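You operate a simulated robot arm through the tools that you are given. There is no shell and no other tool. Be economical: measure what you need, move in short steps, check, and stop when the job is done.

You are at the controls of a simulated robot arm. One attempt, no reset.

Task
Press the paper test key three times. Shut the job ticket drawer. Take the purple envelope bundle from the top of the stock bench and leave it on the top of the repair bench. Put the hand blotter on top of the cream card blank. Fetch the blue envelope bundle from the top of the sorting bench and set it on the top of the hatch sill. Take the purple pen block and put it on the top of the pen bench. Put the 140 MM orange envelope bundle from the top of the side table on the unpacking end of the packing table and the 190 MM orange envelope bundle on the top of the repair bench. Take the green parts box on the top of the tub bench and put it away on the high shelf of the spares shelving. Put the pink batch bundle on the top of the tub bench away on the top of the liner table. Take the short yellow stop block and leave it on the top of the spare-parts shelf. Push the gauge cupboard door shut. Pull the green-tab drawer open. The order is free. Set down upright: hand blotter, green parts box.

Only the result counts: the job must be done as asked and must still hold three seconds after the hand-in. Knocking over, shifting, dropping, spilling or breaking anything else fails it.

Robot
A 7-joint arm with a fingered hand on a trunk, on a base that drives. Base frame: it is fixed to the floor where the robot stands at the start and does not move with it; the origin is under the middle of the robot, x ahead of it, y to its left, z up. Units: mm, rad, N and s.
With the tool pointing down near the work surface it reaches from about 320 to 740 mm from the robot's upright axis, wherever it stands. Its first joint turns from -2.897 to 2.897 rad. Places, roughly: blue envelope bundle [-4250, -4000, 750]; cream card blank (15x10x4 cm) [-2400, -2000, 800]; gauge cupboard door [600, 4900, 1500]; green parts box [-1250, 250, 750]; green-tab drawer [600, 3900, 400]; hand blotter (7x9x7 cm) [-2400, -2900, 800]; high shelf of the spares shelving [-4400, 4400, 1200]; job ticket drawer [500, 300, 600]; orange envelope bundle [-2250, 250, 750]; paper test key [500, -100, 800]; pink batch bundle [-1250, 500, 750]; purple envelope bundle [1000, 750, 750]; purple pen block [-2250, -250, 750]; short yellow stop block [1000, 4750, 750]; top of the hatch sill [-3200, -4700, 900]; top of the liner table [-2100, -900, 800]; top of the pen bench [-1400, -1500, 800]; top of the repair bench [800, 2600, 800]; top of the spare-parts shelf [1000, 4300, 1400]; unpacking end of the packing table [-4200, -700, 800]. Payload 4 kg.
The tool frame sits at the grasp point between the pads (the TCP): z along the fingers, y along the line on which they close. The tips reach 26 mm beyond it. The gripper opens to 132 mm. The gripper's body begins 73 mm behind the TCP. The gripper is a hand of 4 fingers: y runs from the thumb to the fingers, the wrist lies at [0, 0, -239] in the tool frame.
Orientation is told as [roll, pitch, yaw] about the base's x, y, z axes, in that order, counted from this pose: with the fingers straight down and closing along the base's y, the tool's x points along the base's -x, its y along +y and its z along -z.

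Tools
- The arm moves only by the tool play_rows. Its argument "plan" is one flat list of numbers, 6 for each row, row after row: the shift along the tool's x, y, z in mm, then the turn, a rotation vector about the tool's x, y, z in rad. In form: [tx, ty, tz, ax, ay, az, tx, ty, tz, ax, ay, az, ...]. A call has 1 to 10 rows; each row shifts and turns the commanded pose from where the row before left it, along the tool's axes as they then stand. Rows are played at 5 a second. More than 50 mm and 0.15 rad between two rows, and nothing of the call is played. A pose out of reach is approached as far as the arm can. The call stops where the force on the tool passes 40 N (or 10 N more than at its start, if that is more) or the arm is blocked; 0.2 s more then pass. In this call time passes only in rows, and 0.2 s behind the last. The reply holds the time, the measured pose of the TCP, the force on the tool along the base axes, the opening and the grip force, in the units named above and with some noise, with the torque about the TCP (base axes, N m) and any sound that the robot's microphone picked up.
- Cameras (640 x 400 px; columns grow to the right, rows downward): "scene" is now at [16.1, 151.4, 1441.6]; the picture's right is [-0.01, -1.00, 0.00], its down [-0.79, 0.01, -0.62] and it looks along [0.62, -0.01, -0.79] (base axes); focal length 278 px, centre (320, 200). "wrist" rides on the gripper at [68, 2, -97] in the tool frame; the picture's right is [-0.03, 1.00, 0.00], its down [-0.82, -0.02, -0.58] and it looks along [-0.58, -0.01, 0.82] (tool axes); focal length 270 px, centre (320, 200). There is no depth. A picture from a camera that has moved, and an enlarged one, comes with that camera's place and axes in the base frame and with its lens.
- grab_frame(camera): a new picture of that camera. It takes no simulated time.
- raise_lower(by): slides the trunk up (or, below 0, down) by that many mm; the arm and the scene camera ride with it, the base frame stays. It gives what a move gives, with no picture.
- steer(legs): drives the robot by 1 to 6 legs, each [ahead, turn to the left] in mm and rad, along the robot's own axes; the way and the turn of a leg run together, so that a leg with both is an arc; at most 1500 mm and 3.142 rad a leg. The arm and the cameras ride along, it lands a little off, and it stops where it bumps. It gives what a move gives.
- curl_fingers(finger1, finger2, finger3, thumb_bend): sets how far each is bent, from 0 (flat) to 1 (curled in); at 0.3 the hand is open as for a grip, at 0.7 the pads meet at the TCP. One left out holds its place. A second passes; each finger stops where it meets its share of the squeeze, and holds until it gets a number again. It is the only way to open and close the hand. It gives what a move gives, with no picture; readings hold the bend of each and the force on the fingers (four entries, about 0 where the hand has none), thumb and palm.
- pan_tilt(pan, tilt): turns the head with the scene camera to pan (to the left, within 2.705 rad either way) and tilt (down, from -0.506 to 1.204), counted from straight ahead of the robot. It gives what a move gives.
- inspect(camera, box): a new picture of the part [left, top, right, bottom] of that camera's present view, enlarged. It takes no simulated time.
- close_job(): hands the job in; it is judged then, once.

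Work in short steps. Places have to be worked out from the pictures, the camera data and where the tool is seen: move nearer, look again, correct. Check each grasp and each placing, and mend what went wrong. You have 546 turns and 324 pictures in all, those below and enlarged ones among them. Open the gripper and draw the arm clear of the work before you hand the job in, unless the task says otherwise; then end with one line.

The tools are called after "Call:" as a command line: name --argument value ..., lists and objects as JSON in quotes. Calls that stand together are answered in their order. play_rows: Moves the arm, as the interface text tells. Its arguments: {"type":"object","properties":{"plan":{"type":"array","items":{"type":"number"}}},"required":["plan"]} The other tools are called the same way: raise_lower (by) slides the trunk up or down; curl_fingers (finger1, finger2, finger3, thumb_bend) moves the fingers one by one; steer (legs) drives the base; pan_tilt (pan, tilt) turns the head that bears the scene camera; grab_frame (camera) takes a picture; inspect (camera, box) takes an enlarged picture of a part of a camera's view; close_job () hands the job in.

At the start:

```text
time: 0.0
tcp_pos: [488.6, 26.0, 1134.7]
tcp_rot: [0.0, 0.0, 0.001]
wrist_force: [-0.4, -0.8, 0.4]
ft_torque: [0.0, -0.03, 0.01]
finger_gap: 132.0
grasp_force: 0.2
shape: jaw
bend: [0.3, 0.3, 0.3, 0.3]
finger forces: [0.0, 0.0, 0.1, 0.1, 0.0, 0.0]
trunk travel left (down, up): [-425.0, 165.0]
robot x, y, heading: [3.4, -2.9, 0.002]
head pan, tilt: [-0.01, 0.908]
```

scene: 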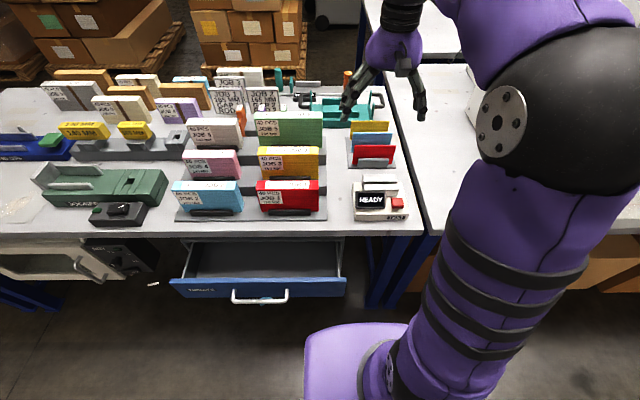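
wrist: 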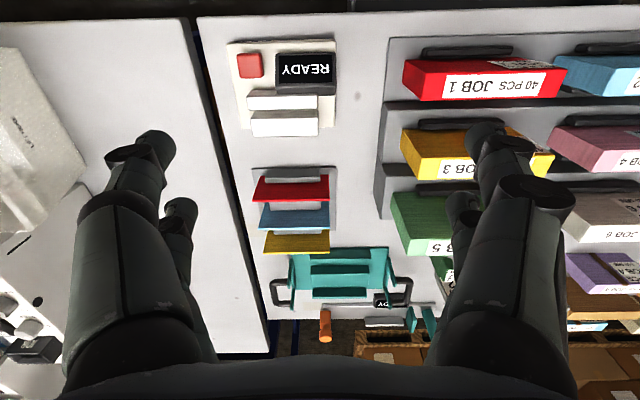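

The red key near the READY display appears to be the paper test key, at about (510,-80). I'll take enlarged views of it and of the drawer.

Call:
inspect --camera "scene" --box '[320, 120, 448, 240]'

Call:
inspect --camera "wrist" --box '[200, 20, 360, 150]'

Call:
inspect --camera "scene" --box '[150, 220, 390, 320]'

```text
3.33 times, centred on (384, 180) of scene
camera zoom: at [16.1, 151.4, 1441.6], right [-0.01, -1.0, 0.0], down [-0.79, 0.01, -0.62], along [0.62, -0.01, -0.79], focal length 928 px, centre (107, 267)
```

zoom: 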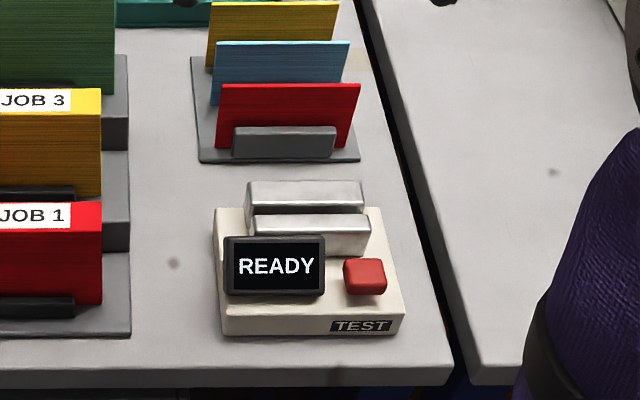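

```text
3.08 times, centred on (280, 85) of wrist
camera zoom: at [419.9, 27.7, 1233.1], right [0.03, 1.0, 0.0], down [0.82, -0.02, 0.58], along [0.58, -0.01, -0.82], focal length 832 px, centre (443, 554)
```

zoom: 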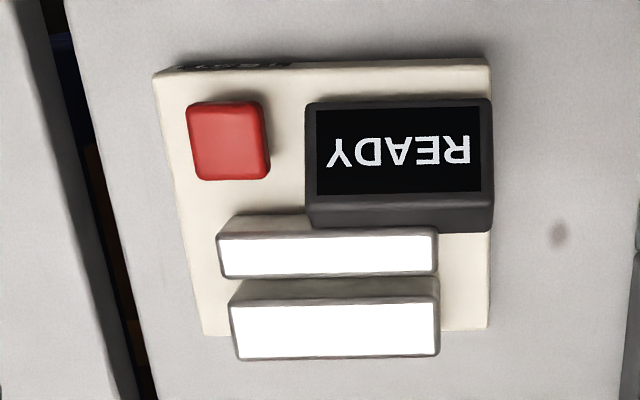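

```text
2.67 times, centred on (270, 270) of scene
camera zoom: at [16.1, 151.4, 1441.6], right [-0.01, -1.0, 0.0], down [-0.79, 0.01, -0.62], along [0.62, -0.01, -0.79], focal length 742 px, centre (453, 13)
```

zoom: 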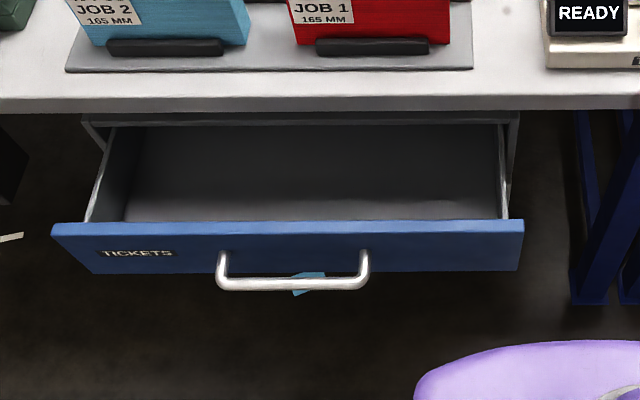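

The key top is triangulated at about (479,-67,832). I'll make a poking finger by curling the others, then look at it.

Call:
curl_fingers --finger1 1 --finger2 0.65 --finger3 1 --thumb_bend 1

Call:
grab_frame --camera "wrist"

Call:
grab_frame --camera "scene"

```text
time: 1.0
tcp_pos: [488.9, 27.0, 1135.4]
tcp_rot: [0.0, 0.0, 0.0]
wrist_force: [0.3, -0.5, 0.1]
ft_torque: [0.01, 0.0, 0.01]
finger_gap: 6.0
grasp_force: 0.0
shape: fingers
bend: [0.95, 0.65, 1.0, 1.0]
finger forces: [0.0, 0.1, 0.1, 0.0, 0.0, 0.0]
trunk travel left (down, up): [-425.0, 165.0]
robot x, y, heading: [0.5, 2.7, -0.001]
head pan, tilt: [-0.01, 0.908]
```

```text
318 pictures are left
camera wrist: at [419.9, 27.7, 1233.1], right [0.03, 1.0, 0.0], down [0.82, -0.02, 0.58], along [0.58, -0.01, -0.82], focal length 270 px, centre (320, 200)
```

wrist: 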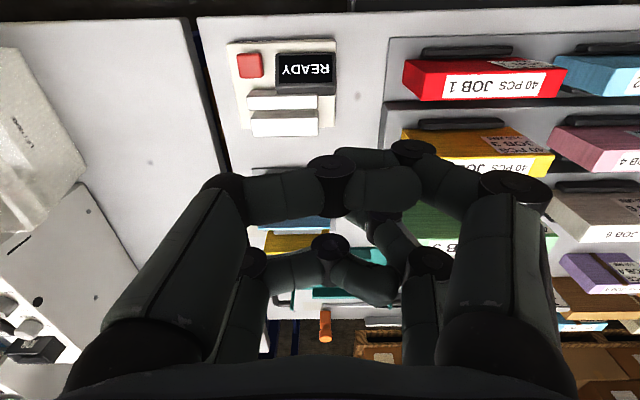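

```text
317 pictures are left
camera scene: at [16.1, 151.4, 1441.6], right [-0.01, -1.0, 0.0], down [-0.79, 0.01, -0.62], along [0.62, -0.01, -0.79], focal length 278 px, centre (320, 200)
```

scene: 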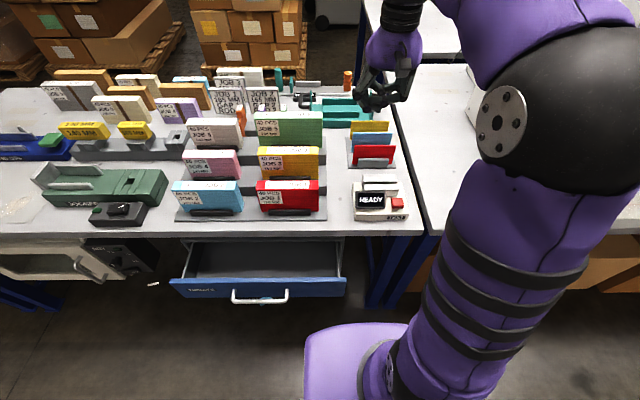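

I need to know which finger is which, so I'll straighten finger1 only and look.

Call:
curl_fingers --finger1 0.2 --finger2 1 --finger3 1 --thumb_bend 1

Call:
grab_frame --camera "wrist"

```text
time: 2.0
tcp_pos: [487.8, 26.9, 1135.3]
tcp_rot: [0.0, 0.0, 0.0]
wrist_force: [0.2, 0.2, -0.7]
ft_torque: [0.01, -0.01, 0.02]
finger_gap: 50.7
grasp_force: 0.2
shape: fingers
bend: [0.2, 0.87, 1.0, 1.0]
finger forces: [0.1, 0.1, 0.1, 0.0, 0.1, 0.1]
trunk travel left (down, up): [-425.0, 165.0]
robot x, y, heading: [3.2, -0.7, -0.003]
head pan, tilt: [-0.01, 0.908]
```

```text
316 pictures are left
camera wrist: at [419.9, 27.7, 1233.1], right [0.03, 1.0, 0.0], down [0.82, -0.02, 0.58], along [0.58, -0.01, -0.82], focal length 270 px, centre (320, 200)
```

wrist: 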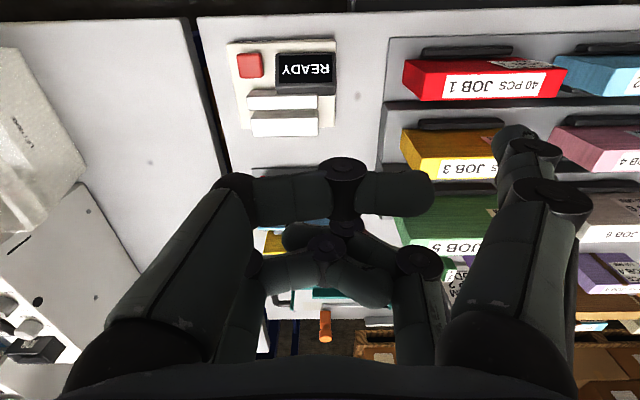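

Finger1 is the front-right finger; its tip is at about TCP +95 in y and 30 below. I'll move that tip above the key.

Call:
play_rows --plan '[-2, -47, 0, 0, 0, 0, -2, -47, 0, 0, 0, 0, -2, -47, 0, 0, 0, 0, 0, -47, 0, 0, 0, 0, 0, 0, 50, 0, 0, 0, 0, 0, 50, 0, 0, 0, 0, 0, 50, 0, 0, 0, 0, 0, 40, 0, 0, 0]'

Call:
grab_frame --camera "wrist"

Call:
inspect --camera "scene" --box '[320, 100, 480, 240]'

```text
time: 3.8
tcp_pos: [494.6, -161.5, 943.3]
tcp_rot: [-0.001, 0.001, 0.0]
wrist_force: [0.6, 0.0, 1.1]
ft_torque: [0.03, -0.01, -0.01]
finger_gap: 50.7
grasp_force: 0.1
shape: fingers
bend: [0.2, 0.87, 1.0, 1.0]
finger forces: [0.0, 0.0, 0.0, 0.1, 0.0, 0.1]
trunk travel left (down, up): [-425.0, 165.0]
robot x, y, heading: [-3.5, 2.7, -0.0]
head pan, tilt: [-0.01, 0.908]
```

```text
315 pictures are left
camera wrist: at [426.1, -159.4, 1041.2], right [0.03, 1.0, 0.0], down [0.82, -0.02, 0.58], along [0.58, -0.01, -0.82], focal length 270 px, centre (320, 200)
```

wrist: 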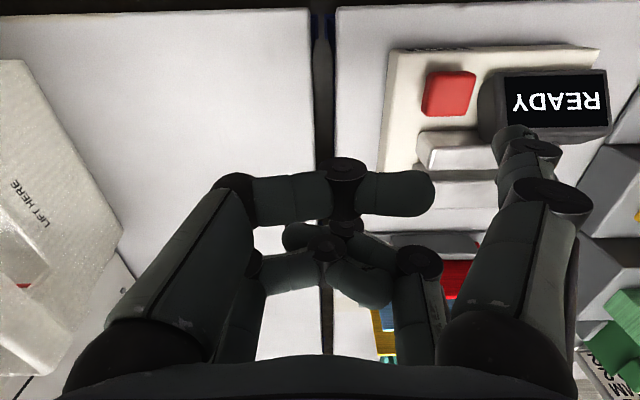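

```text
2.86 times, centred on (400, 170) of scene
camera zoom: at [16.2, 151.3, 1441.6], right [-0.01, -1.0, 0.0], down [-0.79, 0.01, -0.61], along [0.61, -0.01, -0.79], focal length 796 px, centre (91, 286)
```

zoom: 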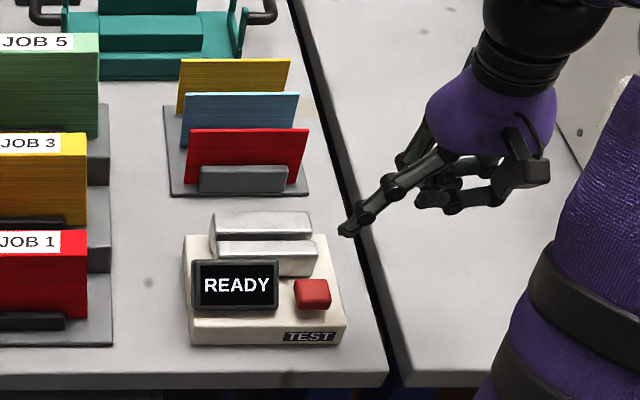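

Tip triangulates to (472,-77,928) and the key to (479,-64,830). I'll correct laterally, descend partway and check.

Call:
play_rows --plan '[-7, 13, 35, 0, 0, 0, 0, 0, 35, 0, 0, 0]'

Call:
grab_frame --camera "wrist"

Call:
inspect --camera "scene" --box '[320, 120, 448, 240]'

```text
time: 4.4
tcp_pos: [500.3, -147.8, 873.5]
tcp_rot: [-0.001, 0.0, 0.0]
wrist_force: [0.4, 0.1, -0.7]
ft_torque: [0.01, -0.02, 0.0]
finger_gap: 50.9
grasp_force: 0.0
shape: fingers
bend: [0.2, 0.87, 1.0, 1.0]
finger forces: [0.1, 0.0, 0.0, 0.0, 0.1, 0.0]
trunk travel left (down, up): [-425.0, 165.0]
robot x, y, heading: [-2.1, 0.4, -0.002]
head pan, tilt: [-0.01, 0.908]
```

```text
313 pictures are left
camera wrist: at [432.8, -146.2, 971.6], right [0.03, 1.0, 0.0], down [0.82, -0.02, 0.58], along [0.58, -0.01, -0.82], focal length 270 px, centre (320, 200)
```

wrist: 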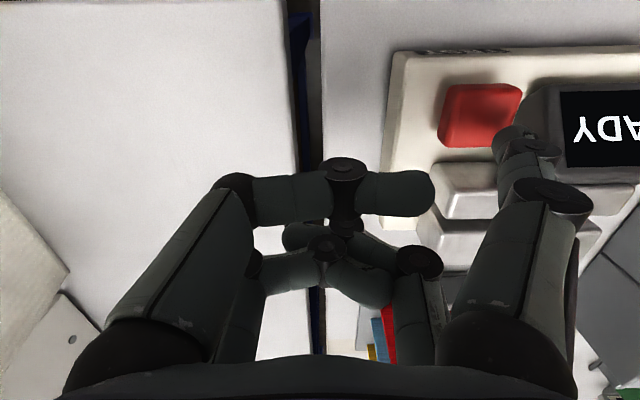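

```text
3.33 times, centred on (384, 180) of scene
camera zoom: at [16.3, 151.5, 1441.6], right [-0.01, -1.0, 0.0], down [-0.79, 0.01, -0.61], along [0.61, -0.01, -0.79], focal length 928 px, centre (107, 267)
```

zoom: 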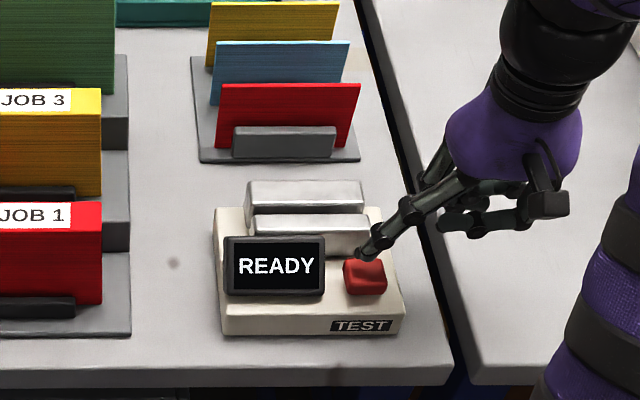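

The tip is above the key. I'll press gently in small rows and watch the force and sound.

Call:
play_rows --plan '[3, -3, 15, 0, 0, 0, 0, 0, 6, 0, 0, 0, 0, 0, 4, 0, 0, 0]'

Call:
inspect --camera "scene" --box '[320, 120, 448, 240]'

```text
time: 5.2
tcp_pos: [497.1, -150.8, 850.1]
tcp_rot: [0.001, 0.001, -0.001]
wrist_force: [1.4, -1.2, 4.8]
ft_torque: [0.29, 0.04, -0.02]
finger_gap: 51.5
grasp_force: 2.1
shape: fingers
bend: [0.19, 0.87, 1.0, 1.0]
finger forces: [4.0, 0.0, 0.1, 0.0, 0.1, 0.0]
trunk travel left (down, up): [-425.0, 165.0]
robot x, y, heading: [1.5, -0.1, -0.001]
head pan, tilt: [-0.01, 0.908]
heard: click
```

```text
3.33 times, centred on (384, 180) of scene
camera zoom: at [16.0, 151.3, 1441.7], right [-0.01, -1.0, 0.0], down [-0.79, 0.01, -0.62], along [0.62, -0.01, -0.79], focal length 928 px, centre (107, 267)
```

zoom: 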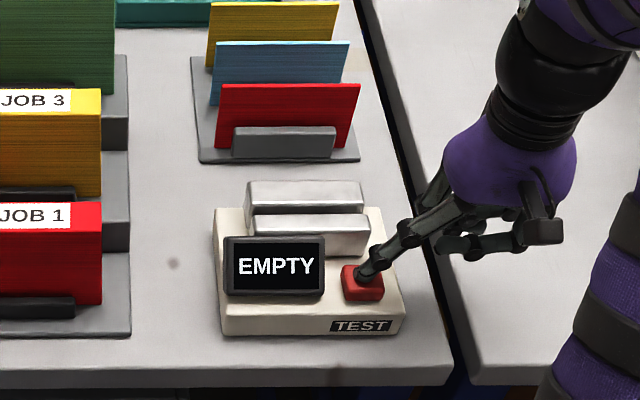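

One click was heard and the display changed to EMPTY. I'll release and check before pressing again.

Call:
play_rows --plan '[0, 0, -15, 0, 0, 0, 0, 0, -5, 0, 0, 0, 0, 0, 0, 0, 0, 0]'

Call:
inspect --camera "scene" --box '[320, 120, 448, 240]'

```text
time: 6.0
tcp_pos: [496.5, -151.5, 870.7]
tcp_rot: [0.001, -0.001, 0.001]
wrist_force: [-0.7, -0.6, 0.3]
ft_torque: [0.0, 0.0, 0.0]
finger_gap: 51.3
grasp_force: 0.1
shape: fingers
bend: [0.2, 0.87, 1.0, 1.0]
finger forces: [0.1, 0.0, 0.0, 0.0, 0.0, 0.0]
trunk travel left (down, up): [-425.0, 165.0]
robot x, y, heading: [-0.4, -0.0, -0.002]
head pan, tilt: [-0.01, 0.908]
```

```text
3.33 times, centred on (384, 180) of scene
camera zoom: at [16.1, 151.4, 1441.6], right [-0.01, -1.0, 0.0], down [-0.79, 0.01, -0.62], along [0.62, -0.01, -0.79], focal length 928 px, centre (107, 267)
```

zoom: 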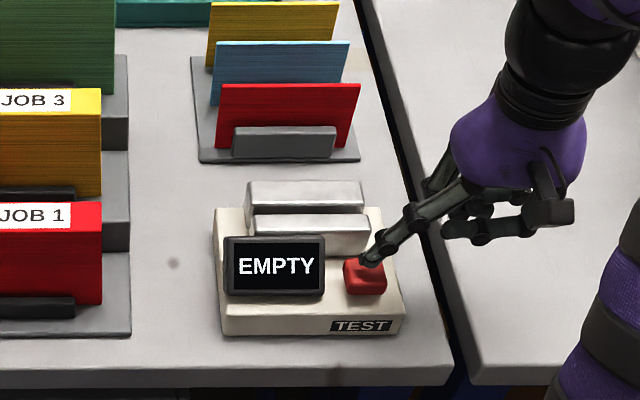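

The key came back up. I'll do the second press and release.

Call:
play_rows --plan '[0, 0, 12, 0, 0, 0, 0, 0, 6, 0, 0, 0, 0, 0, 3, 0, 0, 0]'

Call:
play_rows --plan '[0, 0, -15, 0, 0, 0, 0, 0, -6, 0, 0, 0, 0, 0, 0, 0, 0, 0]'

Call:
play_rows --plan '[0, 0, 12, 0, 0, 0, 0, 0, 6, 0, 0, 0, 0, 0, 3, 0, 0, 0]'

Call:
play_rows --plan '[0, 0, -15, 0, 0, 0, 0, 0, -25, 0, 0, 0, 0, -5, -45, 0, 0, 0]'

Call:
inspect --camera "scene" --box '[320, 120, 448, 240]'

```text
time: 6.8
tcp_pos: [497.4, -152.3, 848.9]
tcp_rot: [0.0, 0.0, 0.0]
wrist_force: [0.0, -2.2, 6.1]
ft_torque: [0.47, 0.13, 0.02]
finger_gap: 52.1
grasp_force: 2.8
shape: fingers
bend: [0.19, 0.87, 1.0, 1.0]
finger forces: [5.8, 0.0, 0.0, 0.0, 0.1, 0.0]
trunk travel left (down, up): [-425.0, 165.0]
robot x, y, heading: [4.6, -0.2, -0.002]
head pan, tilt: [-0.01, 0.908]
heard: click
```

```text
time: 7.6
tcp_pos: [498.9, -150.7, 869.5]
tcp_rot: [0.001, -0.001, 0.0]
wrist_force: [-0.1, -0.5, -0.1]
ft_torque: [0.03, -0.04, 0.03]
finger_gap: 51.4
grasp_force: 0.0
shape: fingers
bend: [0.2, 0.87, 1.0, 1.0]
finger forces: [0.0, 0.0, 0.0, 0.1, 0.1, 0.0]
trunk travel left (down, up): [-425.0, 165.0]
robot x, y, heading: [-2.9, 0.1, -0.001]
head pan, tilt: [-0.01, 0.908]
```

```text
time: 8.4
tcp_pos: [498.0, -151.0, 850.2]
tcp_rot: [-0.001, -0.001, -0.001]
wrist_force: [-0.9, -2.6, 5.5]
ft_torque: [0.47, 0.12, 0.08]
finger_gap: 51.7
grasp_force: 3.4
shape: fingers
bend: [0.19, 0.87, 1.0, 1.0]
finger forces: [5.9, 0.0, 0.0, 0.1, 0.0, 0.0]
trunk travel left (down, up): [-425.0, 165.0]
robot x, y, heading: [-1.1, 0.3, 0.003]
head pan, tilt: [-0.01, 0.908]
heard: click
```

```text
time: 9.2
tcp_pos: [496.8, -156.1, 934.2]
tcp_rot: [0.0, 0.0, 0.0]
wrist_force: [-0.1, -0.5, -0.3]
ft_torque: [0.03, -0.01, -0.01]
finger_gap: 51.4
grasp_force: 0.1
shape: fingers
bend: [0.2, 0.87, 1.0, 1.0]
finger forces: [0.0, 0.0, 0.0, 0.0, 0.0, 0.0]
trunk travel left (down, up): [-425.0, 165.0]
robot x, y, heading: [-1.9, -0.1, -0.0]
head pan, tilt: [-0.01, 0.908]
```

```text
3.33 times, centred on (384, 180) of scene
camera zoom: at [16.3, 151.4, 1441.5], right [-0.01, -1.0, 0.0], down [-0.79, 0.01, -0.62], along [0.62, -0.01, -0.79], focal length 928 px, centre (107, 267)
```

zoom: 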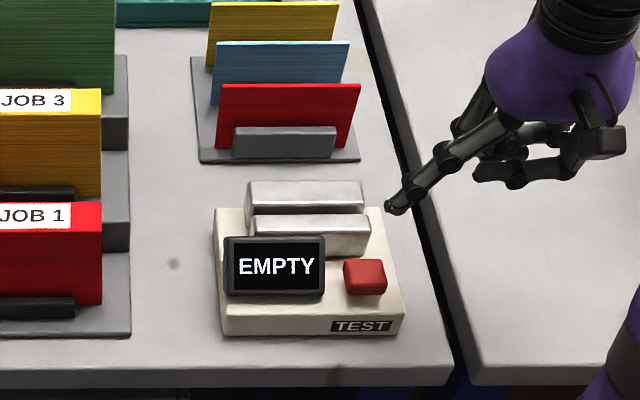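

All three presses registered a click. Next is the drawer: I'll raise the hand, close it to a fist and back off about 200 mm.

Call:
play_rows --plan '[0, 0, -50, 0, 0, 0, 0, 0, -50, 0, 0, 0]'

Call:
curl_fingers --finger1 0.7 --finger2 0.7 --finger3 0.7 --thumb_bend 0.7

Call:
steer --legs '[[-200, 0]]'

Call:
play_rows --plan '[0, 47, 0, 0, 0, 0, 0, 47, 0, 0, 0, 0, 0, 47, 0, 0, 0, 0, 0, 47, 0, 0, 0, 0, 0, 47, 0, 0, 0, 0, 0, 47, 0, 0, 0, 0, 0, 47, 0, 0, 0, 0, 0, 47, 0, 0, 0, 0, 0, 47, 0, 0, 0, 0, 0, 42, 0, 0, 0, 0]'

Call:
grab_frame --camera "scene"

```text
time: 9.8
tcp_pos: [498.3, -155.4, 1034.8]
tcp_rot: [0.0, 0.002, -0.001]
wrist_force: [0.0, 0.3, 0.2]
ft_torque: [0.01, 0.02, 0.02]
finger_gap: 51.1
grasp_force: 0.0
shape: fingers
bend: [0.2, 0.87, 1.0, 1.0]
finger forces: [0.0, 0.0, 0.1, 0.0, 0.0, 0.0]
trunk travel left (down, up): [-425.0, 165.0]
robot x, y, heading: [1.9, -0.6, 0.001]
head pan, tilt: [-0.01, 0.908]
```

```text
time: 10.8
tcp_pos: [497.8, -155.4, 1033.6]
tcp_rot: [-0.001, 0.0, 0.0]
wrist_force: [-0.6, -0.1, -0.8]
ft_torque: [0.01, 0.01, -0.01]
finger_gap: 1.1
grasp_force: 0.1
shape: fingers
bend: [0.7, 0.7, 0.7, 0.7]
finger forces: [0.0, 0.1, 0.1, 0.1, 0.1, 0.0]
trunk travel left (down, up): [-425.0, 165.0]
robot x, y, heading: [-2.4, 1.3, -0.001]
head pan, tilt: [-0.01, 0.908]
```

```text
time: 12.4
tcp_pos: [295.9, -156.9, 1034.4]
tcp_rot: [0.0, -0.001, -0.003]
wrist_force: [0.3, -0.4, 0.3]
ft_torque: [0.02, 0.05, 0.03]
finger_gap: 0.9
grasp_force: 0.0
shape: fingers
bend: [0.7, 0.7, 0.7, 0.7]
finger forces: [0.0, 0.0, 0.0, 0.0, 0.1, 0.0]
trunk travel left (down, up): [-425.0, 165.0]
robot x, y, heading: [-202.4, 0.0, -0.007]
head pan, tilt: [-0.01, 0.908]
```

```text
time: 14.6
tcp_pos: [298.0, 309.0, 1032.7]
tcp_rot: [-0.002, 0.001, -0.003]
wrist_force: [-0.1, 0.2, 0.4]
ft_torque: [-0.02, 0.0, 0.0]
finger_gap: 1.1
grasp_force: 0.1
shape: fingers
bend: [0.7, 0.7, 0.7, 0.7]
finger forces: [0.0, 0.1, 0.1, 0.0, 0.1, 0.1]
trunk travel left (down, up): [-425.0, 165.0]
robot x, y, heading: [-204.2, 0.6, -0.006]
head pan, tilt: [-0.01, 0.908]
```

```text
308 pictures are left
camera scene: at [-185.5, 151.7, 1441.6], right [-0.01, -1.0, 0.0], down [-0.79, 0.01, -0.62], along [0.61, -0.01, -0.79], focal length 278 px, centre (320, 200)
```

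scene: 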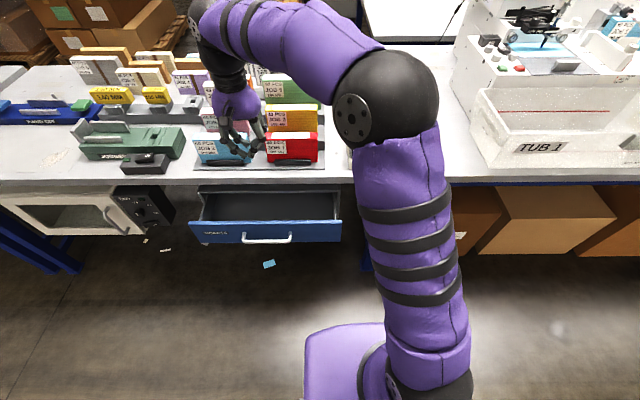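

Triangulation gives the drawer handle at about (305,331,576) with its front at x≈341. I'll pull the hand back to x≈205 and lower the trunk.

Call:
play_rows --plan '[45, 10, 0, 0, 0, 0, 45, 12, 0, 0, 0, 0]'

Call:
raise_lower --by -200

Call:
play_rows --plan '[0, 0, 48, 0, 0, 0, 0, 0, 48, 0, 0, 0, 0, 0, 48, 0, 0, 0, 0, 0, 48, 0, 0, 0, 0, 0, 48, 0, 0, 0]'

Call:
grab_frame --camera "scene"

```text
time: 15.2
tcp_pos: [206.3, 330.3, 1034.4]
tcp_rot: [0.0, -0.001, -0.004]
wrist_force: [-0.5, 0.1, 0.3]
ft_torque: [-0.02, 0.03, 0.04]
finger_gap: 1.2
grasp_force: 0.1
shape: fingers
bend: [0.7, 0.7, 0.7, 0.7]
finger forces: [0.0, 0.1, 0.1, 0.0, 0.1, 0.1]
trunk travel left (down, up): [-425.0, 165.0]
robot x, y, heading: [-203.9, 1.0, -0.002]
head pan, tilt: [-0.01, 0.908]
```

```text
time: 17.4
tcp_pos: [205.7, 329.4, 834.0]
tcp_rot: [0.001, -0.001, -0.004]
wrist_force: [0.0, 0.7, 0.6]
ft_torque: [0.02, -0.02, 0.01]
finger_gap: 1.4
grasp_force: 0.1
shape: fingers
bend: [0.7, 0.7, 0.7, 0.7]
finger forces: [0.0, 0.1, 0.0, 0.1, 0.0, 0.0]
trunk travel left (down, up): [-225.0, 365.0]
robot x, y, heading: [-201.5, -2.1, -0.006]
head pan, tilt: [-0.01, 0.908]
```

```text
time: 18.6
tcp_pos: [206.6, 329.9, 593.5]
tcp_rot: [0.001, -0.001, -0.002]
wrist_force: [0.2, -0.6, 0.0]
ft_torque: [0.0, -0.05, -0.03]
finger_gap: 1.0
grasp_force: 0.0
shape: fingers
bend: [0.7, 0.7, 0.7, 0.7]
finger forces: [0.0, 0.0, 0.0, 0.1, 0.0, 0.0]
trunk travel left (down, up): [-225.0, 365.0]
robot x, y, heading: [-203.0, 1.9, -0.004]
head pan, tilt: [-0.01, 0.908]
```

```text
307 pictures are left
camera scene: at [-185.8, 151.5, 1241.7], right [-0.01, -1.0, 0.0], down [-0.79, 0.01, -0.62], along [0.62, -0.01, -0.79], focal length 278 px, centre (320, 200)
```

scene: 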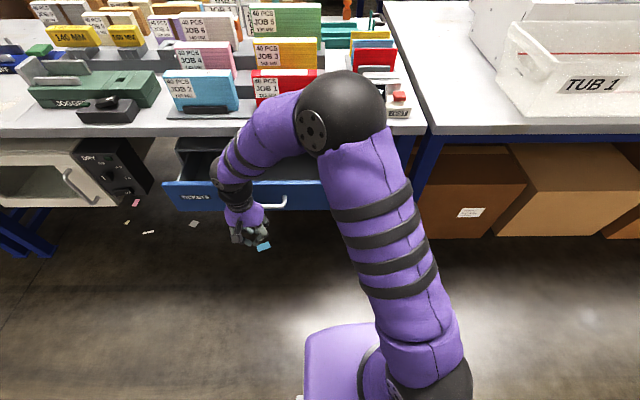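

The hand is in front of the drawer. I'll push forward in steps.

Call:
play_rows --plan '[-30, 0, 0, 0, 0, 0, -20, 0, 0, 0, 0, 0, -20, 0, 0, 0, 0, 0, -20, 0, 0, 0, 0, 0, -20, 0, 0, 0, 0, 0]'

Call:
grab_frame --camera "scene"

```text
time: 19.8
tcp_pos: [315.7, 329.9, 594.6]
tcp_rot: [0.002, -0.001, -0.003]
wrist_force: [-0.3, -0.5, 0.5]
ft_torque: [0.02, 0.02, 0.0]
finger_gap: 1.2
grasp_force: 0.2
shape: fingers
bend: [0.7, 0.7, 0.7, 0.7]
finger forces: [0.0, 0.0, 0.0, 0.0, 0.0, 0.0]
trunk travel left (down, up): [-225.0, 365.0]
robot x, y, heading: [-201.0, -0.8, -0.005]
head pan, tilt: [-0.01, 0.908]
```

```text
306 pictures are left
camera scene: at [-185.6, 151.7, 1241.6], right [-0.01, -1.0, 0.0], down [-0.79, 0.01, -0.62], along [0.62, -0.01, -0.79], focal length 278 px, centre (320, 200)
```

scene: 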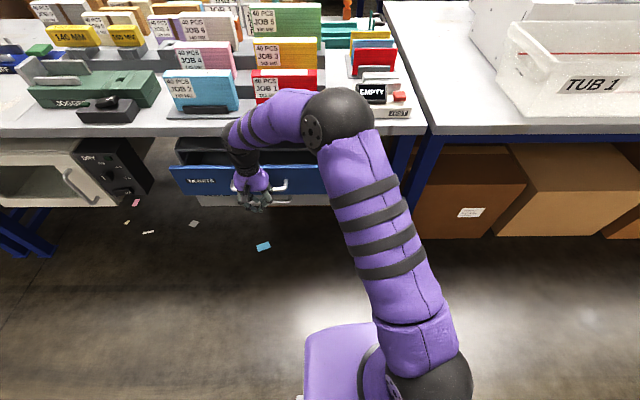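

The drawer seems to be moving with little resistance. I'll keep pushing.

Call:
play_rows --plan '[-20, 0, 0, 0, 0, 0, -20, 0, 0, 0, 0, 0]'

Call:
inspect --camera "scene" --box '[130, 100, 370, 250]'

```text
time: 20.4
tcp_pos: [357.1, 329.8, 594.5]
tcp_rot: [0.002, -0.001, -0.004]
wrist_force: [-0.3, -0.4, 0.3]
ft_torque: [-0.01, 0.0, 0.0]
finger_gap: 1.2
grasp_force: 0.1
shape: fingers
bend: [0.7, 0.7, 0.7, 0.7]
finger forces: [0.0, 0.1, 0.0, 0.0, 0.0, 0.1]
trunk travel left (down, up): [-225.0, 365.0]
robot x, y, heading: [-201.2, 0.1, -0.006]
head pan, tilt: [-0.01, 0.908]
```

```text
2.67 times, centred on (250, 175) of scene
camera zoom: at [-185.7, 151.7, 1241.6], right [-0.01, -1.0, 0.0], down [-0.79, 0.01, -0.62], along [0.62, -0.01, -0.79], focal length 742 px, centre (507, 267)
```

zoom: 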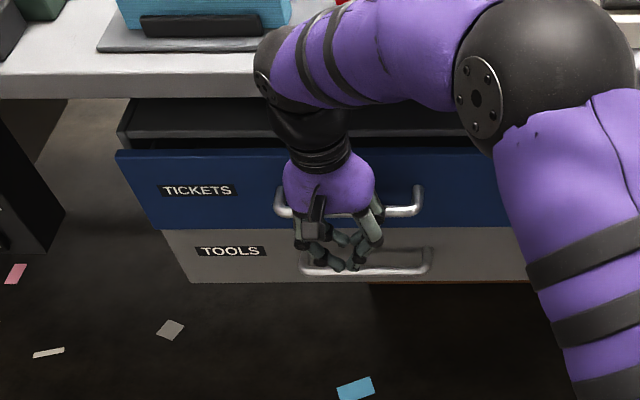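

The front keeps receding. I'll push in small steps until it resists.

Call:
play_rows --plan '[-12, 0, 0, 0, 0, 0, -12, 0, 0, 0, 0, 0, -12, 0, 0, 0, 0, 0]'

Call:
inspect --camera "scene" --box '[130, 100, 370, 250]'

Call:
grab_frame --camera "wrist"

```text
time: 21.0
tcp_pos: [369.9, 332.1, 593.6]
tcp_rot: [-0.004, 0.019, 0.004]
wrist_force: [-14.8, -5.6, 7.5]
ft_torque: [0.1, -0.43, -0.07]
finger_gap: 1.0
grasp_force: 7.7
shape: fingers
bend: [0.7, 0.7, 0.69, 0.7]
finger forces: [0.1, 8.2, 6.4, 0.1, 0.0, 0.0]
trunk travel left (down, up): [-225.0, 365.0]
robot x, y, heading: [-199.0, 2.4, 0.002]
head pan, tilt: [-0.01, 0.908]
stopped in row 3: the force on the tool passed its limit (the readings are from after the stop); the commanded pose is now the measured one
```

```text
2.67 times, centred on (250, 175) of scene
camera zoom: at [-188.0, 151.1, 1241.9], right [-0.01, -1.0, 0.0], down [-0.79, 0.01, -0.62], along [0.62, -0.01, -0.79], focal length 742 px, centre (507, 267)
```

zoom: 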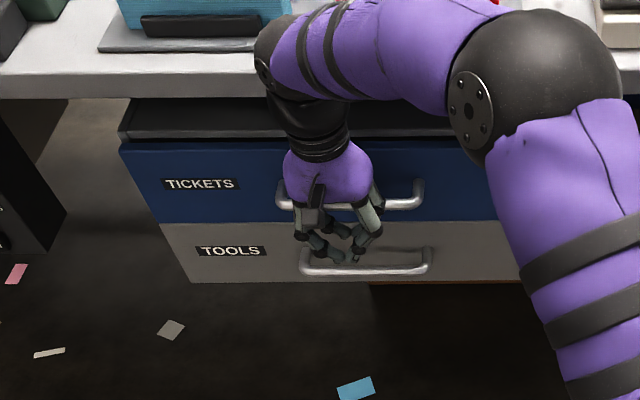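

```text
303 pictures are left
camera wrist: at [304.1, 333.2, 692.7], right [0.02, 1.0, -0.01], down [0.83, -0.01, 0.56], along [0.56, -0.02, -0.83], focal length 270 px, centre (320, 200)
```

wrist: 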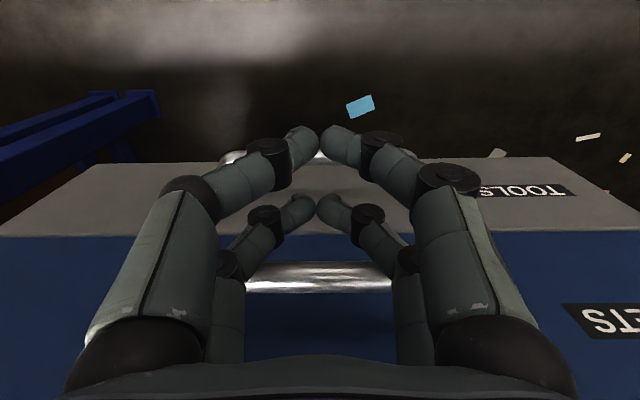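

The push met firm resistance and the Tickets front looks flush with Tools. I'll back off and inspect.

Call:
play_rows --plan '[40, 0, 0, 0, 0, 0, 45, 0, 0, 0, 0, 0, 45, 0, 0, 0, 0, 0, 30, 0, 0, 0, 0, 0]'

Call:
inspect --camera "scene" --box '[130, 100, 370, 250]'

Call:
grab_frame --camera "wrist"

```text
time: 22.0
tcp_pos: [211.5, 331.7, 594.4]
tcp_rot: [-0.004, 0.019, 0.004]
wrist_force: [0.0, 0.3, -0.1]
ft_torque: [0.02, 0.01, 0.02]
finger_gap: 1.0
grasp_force: 0.1
shape: fingers
bend: [0.7, 0.7, 0.7, 0.7]
finger forces: [0.0, 0.0, 0.0, 0.0, 0.1, 0.1]
trunk travel left (down, up): [-225.0, 365.0]
robot x, y, heading: [-204.1, -1.6, -0.001]
head pan, tilt: [-0.01, 0.908]
```

```text
2.67 times, centred on (250, 175) of scene
camera zoom: at [-186.0, 151.7, 1241.6], right [-0.01, -1.0, 0.0], down [-0.79, 0.01, -0.62], along [0.61, -0.01, -0.79], focal length 742 px, centre (507, 267)
```

zoom: 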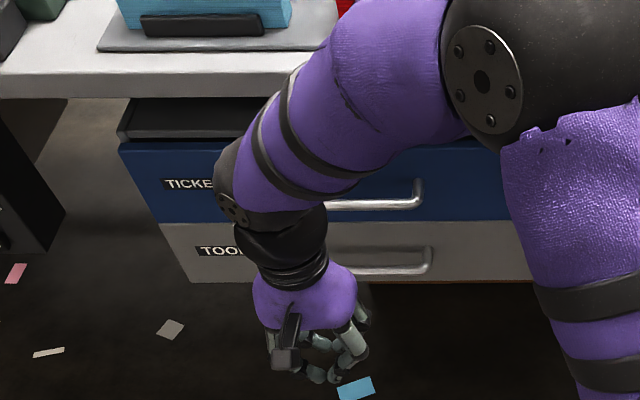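

```text
301 pictures are left
camera wrist: at [146.2, 332.4, 694.8], right [0.02, 1.0, 0.0], down [0.83, -0.02, 0.56], along [0.56, -0.02, -0.83], focal length 270 px, centre (320, 200)
```

wrist: 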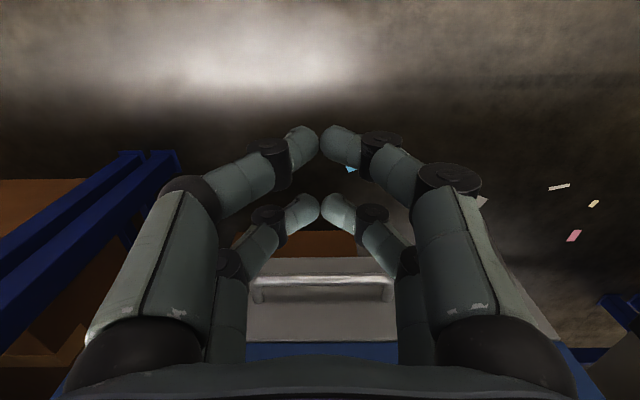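

The drawer looks shut. I'll raise the arm and trunk clear, then survey the room with the head.

Call:
play_rows --plan '[0, 0, -50, 0, -0.019, 0, 0, 0, -50, 0, 0, 0, 0, 0, -50, 0, 0, 0, 0, 0, -50, 0, 0, 0, 0, 0, -50, 0, 0, 0]'

Call:
raise_lower --by 250

Call:
pan_tilt --pan 0.0 --tilt 0.5

Call:
grab_frame --camera "scene"

Call:
pan_tilt --pan 1.2 --tilt 0.45

Call:
grab_frame --camera "scene"

Call:
pan_tilt --pan 2.5 --tilt 0.45

Call:
grab_frame --camera "scene"

Call:
pan_tilt --pan -2.4 --tilt 0.45

Call:
grab_frame --camera "scene"

```text
time: 23.2
tcp_pos: [214.1, 330.8, 846.9]
tcp_rot: [-0.006, 0.0, 0.003]
wrist_force: [0.9, -0.2, 0.1]
ft_torque: [0.01, 0.01, -0.02]
finger_gap: 1.1
grasp_force: 0.0
shape: fingers
bend: [0.7, 0.7, 0.7, 0.7]
finger forces: [0.0, 0.0, 0.0, 0.0, 0.1, 0.1]
trunk travel left (down, up): [-225.0, 365.0]
robot x, y, heading: [-201.9, 0.1, -0.002]
head pan, tilt: [-0.01, 0.908]
```

```text
time: 25.8
tcp_pos: [213.5, 332.8, 1095.8]
tcp_rot: [-0.006, -0.001, 0.002]
wrist_force: [0.0, -0.1, 0.0]
ft_torque: [0.02, -0.01, -0.01]
finger_gap: 1.0
grasp_force: 0.0
shape: fingers
bend: [0.7, 0.7, 0.7, 0.7]
finger forces: [0.0, 0.0, 0.0, 0.0, 0.0, 0.0]
trunk travel left (down, up): [-475.0, 115.0]
robot x, y, heading: [-199.7, 2.3, -0.001]
head pan, tilt: [-0.01, 0.908]
```

```text
time: 26.7
tcp_pos: [214.7, 332.8, 1095.8]
tcp_rot: [-0.005, -0.001, 0.001]
wrist_force: [-1.7, 0.4, 0.2]
ft_torque: [-0.02, -0.02, -0.03]
finger_gap: 1.2
grasp_force: 0.1
shape: fingers
bend: [0.7, 0.7, 0.7, 0.7]
finger forces: [0.0, 0.0, 0.1, 0.1, 0.0, 0.0]
trunk travel left (down, up): [-475.0, 115.0]
robot x, y, heading: [-201.8, -0.7, 0.0]
head pan, tilt: [0.0, 0.499]
```

```text
300 pictures are left
camera scene: at [-170.3, 152.5, 1525.9], right [0.0, -1.0, 0.0], down [-0.48, 0.0, -0.88], along [0.88, 0.0, -0.48], focal length 278 px, centre (320, 200)
```

scene: 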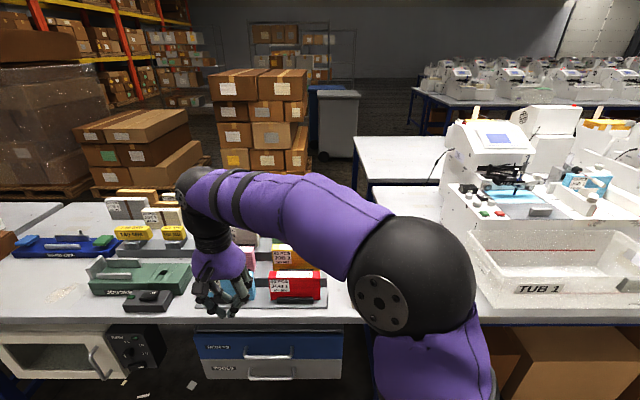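

```text
time: 28.1
tcp_pos: [213.3, 333.5, 1095.8]
tcp_rot: [-0.005, -0.001, 0.002]
wrist_force: [-0.5, -0.1, 0.5]
ft_torque: [0.02, 0.02, -0.01]
finger_gap: 1.2
grasp_force: 0.1
shape: fingers
bend: [0.7, 0.7, 0.7, 0.7]
finger forces: [0.1, 0.0, 0.1, 0.0, 0.0, 0.0]
trunk travel left (down, up): [-475.0, 115.0]
robot x, y, heading: [-202.3, 2.2, 0.001]
head pan, tilt: [1.201, 0.45]
```

```text
299 pictures are left
camera scene: at [-227.8, 238.3, 1530.5], right [0.93, -0.36, 0.0], down [-0.16, -0.41, -0.9], along [0.33, 0.84, -0.44], focal length 278 px, centre (320, 200)
```

scene: 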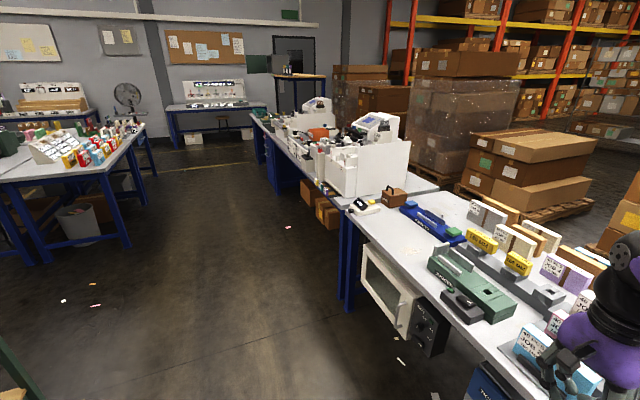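

```text
time: 29.6
tcp_pos: [213.2, 333.2, 1095.0]
tcp_rot: [-0.005, 0.0, 0.0]
wrist_force: [-0.4, -0.3, -0.2]
ft_torque: [-0.01, -0.01, -0.02]
finger_gap: 1.0
grasp_force: 0.0
shape: fingers
bend: [0.7, 0.7, 0.7, 0.7]
finger forces: [0.1, 0.0, 0.0, 0.1, 0.1, 0.0]
trunk travel left (down, up): [-475.0, 115.0]
robot x, y, heading: [-199.9, 2.2, -0.001]
head pan, tilt: [2.499, 0.45]
```

```text
298 pictures are left
camera scene: at [-334.7, 208.0, 1530.5], right [0.6, 0.8, 0.0], down [0.35, -0.26, -0.9], along [-0.72, 0.54, -0.44], focal length 278 px, centre (320, 200)
```

scene: 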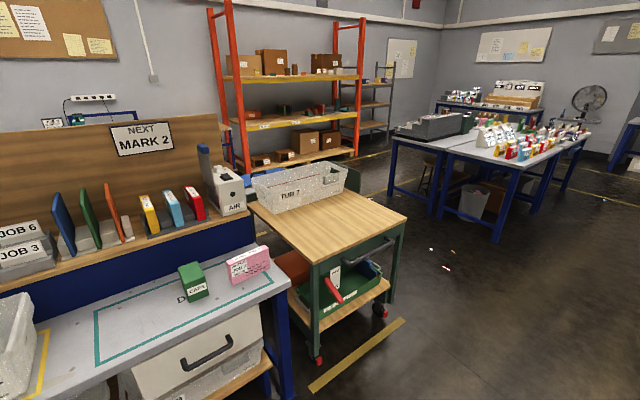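

```text
time: 33.4
tcp_pos: [214.7, 332.4, 1095.2]
tcp_rot: [-0.003, 0.001, 0.001]
wrist_force: [-0.6, 0.0, 0.4]
ft_torque: [0.05, 0.03, 0.02]
finger_gap: 1.4
grasp_force: 0.0
shape: fingers
bend: [0.7, 0.7, 0.7, 0.7]
finger forces: [0.0, 0.0, 0.0, 0.0, 0.0, 0.0]
trunk travel left (down, up): [-475.0, 115.0]
robot x, y, heading: [-202.6, 2.4, 0.001]
head pan, tilt: [-2.4, 0.45]
```

```text
297 pictures are left
camera scene: at [-329.2, 90.8, 1530.5], right [-0.67, 0.74, 0.0], down [0.32, 0.29, -0.9], along [-0.67, -0.61, -0.44], focal length 278 px, centre (320, 200)
```

scene: 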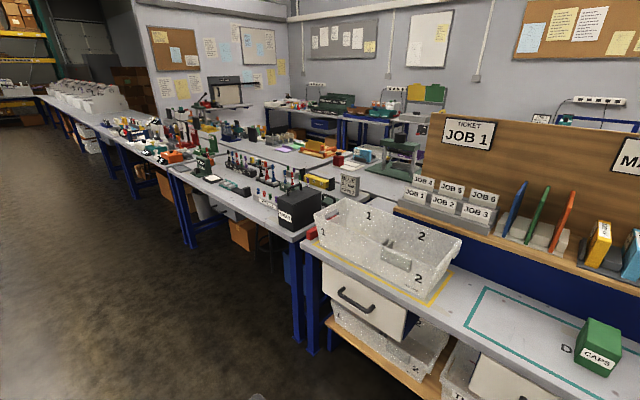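

The survey gives the layout; the purple bundle is near (900,700) on the main bench. I'll centre the hand and drive to about (0,650) facing the bench.

Call:
play_rows --plan '[0, -47, 0, 0, 0, 0, 0, -47, 0, 0, 0, 0, 0, -47, 0, 0, 0, 0, 0, -47, 0, 0, 0, 0, 0, -47, 0, 0, 0, 0, 0, -47, 0, 0, 0, 0, 0, -47, 0, 0, 0, 0]'

Call:
steer --legs '[[0, 1.571], [650, 0], [0, -1.571], [200, 0]]'

Call:
pan_tilt --pan 0.0 --tilt 0.6

Call:
grab_frame --camera "scene"

Call:
grab_frame --camera "wrist"

```text
time: 35.0
tcp_pos: [214.2, 1.6, 1096.8]
tcp_rot: [-0.005, 0.0, 0.001]
wrist_force: [0.0, 0.5, 0.6]
ft_torque: [0.04, -0.02, -0.01]
finger_gap: 1.1
grasp_force: 0.1
shape: fingers
bend: [0.7, 0.7, 0.7, 0.7]
finger forces: [0.0, 0.1, 0.1, 0.1, 0.0, 0.0]
trunk travel left (down, up): [-475.0, 115.0]
robot x, y, heading: [-200.9, -3.7, -0.002]
head pan, tilt: [-2.4, 0.45]
```

```text
time: 47.5
tcp_pos: [417.0, 639.2, 1097.0]
tcp_rot: [-0.007, 0.003, -0.017]
wrist_force: [0.2, 0.8, 0.2]
ft_torque: [0.01, 0.01, 0.0]
finger_gap: 1.2
grasp_force: 0.1
shape: fingers
bend: [0.7, 0.7, 0.7, 0.7]
finger forces: [0.0, 0.0, 0.0, 0.0, 0.1, 0.1]
trunk travel left (down, up): [-475.0, 115.0]
robot x, y, heading: [1.2, 645.2, -0.02]
head pan, tilt: [-2.4, 0.45]
```

```text
time: 49.7
tcp_pos: [417.2, 638.7, 1097.8]
tcp_rot: [-0.006, 0.0, -0.017]
wrist_force: [-0.2, 0.2, 0.4]
ft_torque: [-0.02, 0.02, -0.04]
finger_gap: 1.1
grasp_force: 0.0
shape: fingers
bend: [0.7, 0.7, 0.7, 0.7]
finger forces: [0.1, 0.0, 0.1, 0.0, 0.0, 0.0]
trunk travel left (down, up): [-475.0, 115.0]
robot x, y, heading: [1.4, 641.5, -0.02]
head pan, tilt: [0.0, 0.6]
```

```text
296 pictures are left
camera scene: at [32.4, 796.1, 1516.9], right [-0.02, -1.0, 0.0], down [-0.56, 0.01, -0.83], along [0.82, -0.02, -0.57], focal length 278 px, centre (320, 200)
```

scene: 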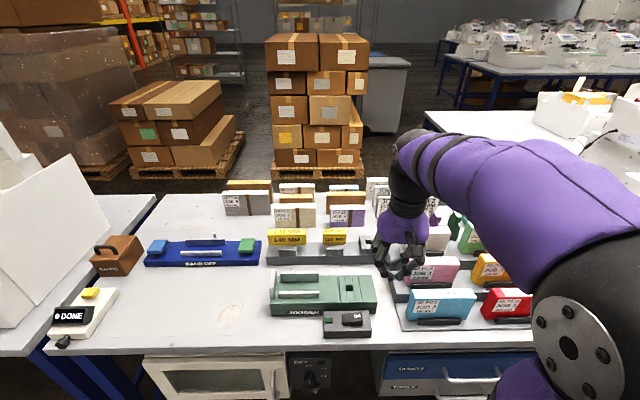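

```text
295 pictures are left
camera wrist: at [349.3, 641.6, 1196.0], right [0.04, 1.0, 0.0], down [0.82, -0.03, 0.58], along [0.58, -0.03, -0.82], focal length 270 px, centre (320, 200)
```

wrist: 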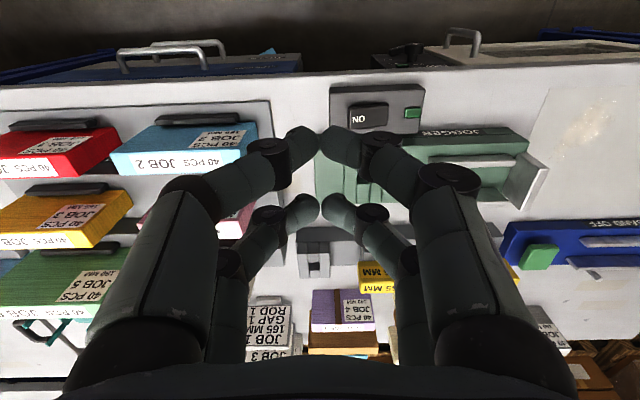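

Call:
inspect --camera "scene" --box '[210, 165, 480, 280]'

```text
2.37 times, centred on (345, 222) of scene
camera zoom: at [32.4, 796.1, 1516.9], right [-0.02, -1.0, 0.0], down [-0.56, 0.01, -0.83], along [0.82, -0.02, -0.57], focal length 660 px, centre (261, 147)
```

zoom: 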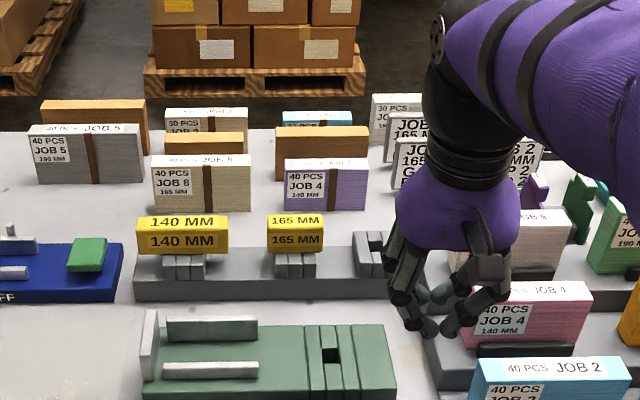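

The purple "JOB 4 140 MM" bundle sits around (900–960, 663), in front of an orange one. I'll zoom with the wrist camera to measure it.

Call:
inspect --camera "wrist" --box '[230, 240, 430, 365]'

```text
3.20 times, centred on (330, 302) of wrist
camera zoom: at [349.3, 641.6, 1196.0], right [0.04, 1.0, 0.0], down [0.82, -0.03, 0.58], along [0.58, -0.03, -0.82], focal length 865 px, centre (288, -128)
```

zoom: 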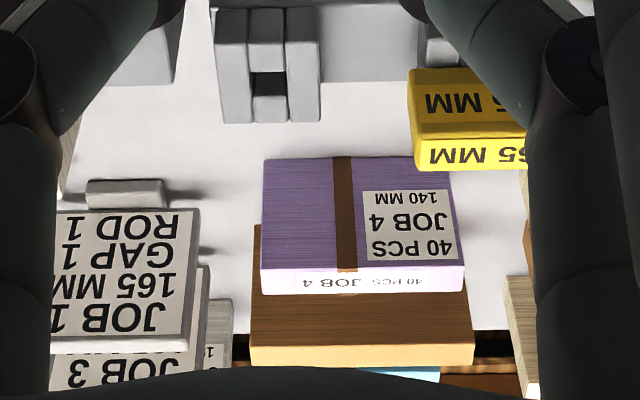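

It's a standing slab roughly x 910–942, y≈667, 140 wide, top z≈872, with free gap behind. I'll drive closer by 80 mm and turn the hand 90° so it closes along x.

Call:
steer --legs '[[80, 0.02]]'

Call:
play_rows --plan '[0, 0, 0, 0, 0, 0.15, 0, 0, 0, 0, 0, 0.15, 0, 0, 0, 0, 0, 0.15, 0, 0, 0, 0, 0, 0.15, 0, 0, 0, 0, 0, 0.15, 0, 0, 0, 0, 0, 0.15, 0, 0, 0, 0, 0, 0.15, 0, 0, 0, 0, 0, 0.15, 0, 0, 0, 0, 0, 0.15, 0, 0, 0, 0, 0, 0.15]'

Call:
curl_fingers --finger1 0.45 --finger2 0.45 --finger3 0.45 --thumb_bend 0.45

Call:
play_rows --plan '[0, 48, 0, 0, 0, 0.071, 0, 48, 0, -0.05, 0, 0, 0, 48, 0, -0.05, 0, 0, 0, 48, 0, -0.05, 0, 0, 0, 48, 0, -0.05, 0, 0, 0, 48, 0, 0, 0, 0]'

```text
time: 50.8
tcp_pos: [497.2, 646.2, 1097.2]
tcp_rot: [-0.005, 0.001, 0.003]
wrist_force: [-0.4, -0.3, 0.3]
ft_torque: [0.01, 0.0, 0.02]
finger_gap: 1.4
grasp_force: 0.1
shape: fingers
bend: [0.7, 0.7, 0.7, 0.7]
finger forces: [0.0, 0.0, 0.1, 0.1, 0.1, 0.1]
trunk travel left (down, up): [-475.0, 115.0]
robot x, y, heading: [78.9, 644.1, -0.002]
head pan, tilt: [0.0, 0.6]
```

```text
time: 53.0
tcp_pos: [498.0, 646.8, 1098.5]
tcp_rot: [-0.002, -0.005, -1.499]
wrist_force: [0.6, 0.1, 0.0]
ft_torque: [0.05, -0.03, 0.0]
finger_gap: 0.8
grasp_force: 0.0
shape: fingers
bend: [0.7, 0.7, 0.7, 0.7]
finger forces: [0.0, 0.0, 0.1, 0.0, 0.0, 0.0]
trunk travel left (down, up): [-475.0, 115.0]
robot x, y, heading: [78.9, 642.1, 0.002]
head pan, tilt: [0.0, 0.6]
```

```text
time: 54.0
tcp_pos: [497.6, 646.4, 1097.6]
tcp_rot: [-0.002, -0.006, -1.496]
wrist_force: [-0.1, 0.0, 0.3]
ft_torque: [0.03, 0.0, -0.01]
finger_gap: 82.3
grasp_force: 0.0
shape: fingers
bend: [0.45, 0.45, 0.45, 0.45]
finger forces: [0.0, 0.0, 0.0, 0.1, 0.0, 0.0]
trunk travel left (down, up): [-475.0, 115.0]
robot x, y, heading: [80.8, 641.9, 0.003]
head pan, tilt: [0.0, 0.6]
```

```text
time: 55.4
tcp_pos: [782.8, 652.0, 1119.4]
tcp_rot: [0.198, -0.005, -1.566]
wrist_force: [0.4, 0.1, 0.3]
ft_torque: [-0.01, -0.02, -0.01]
finger_gap: 82.4
grasp_force: 0.1
shape: fingers
bend: [0.45, 0.45, 0.45, 0.45]
finger forces: [0.0, 0.0, 0.1, 0.1, 0.1, 0.0]
trunk travel left (down, up): [-475.0, 115.0]
robot x, y, heading: [83.4, 643.7, 0.002]
head pan, tilt: [0.0, 0.6]
```

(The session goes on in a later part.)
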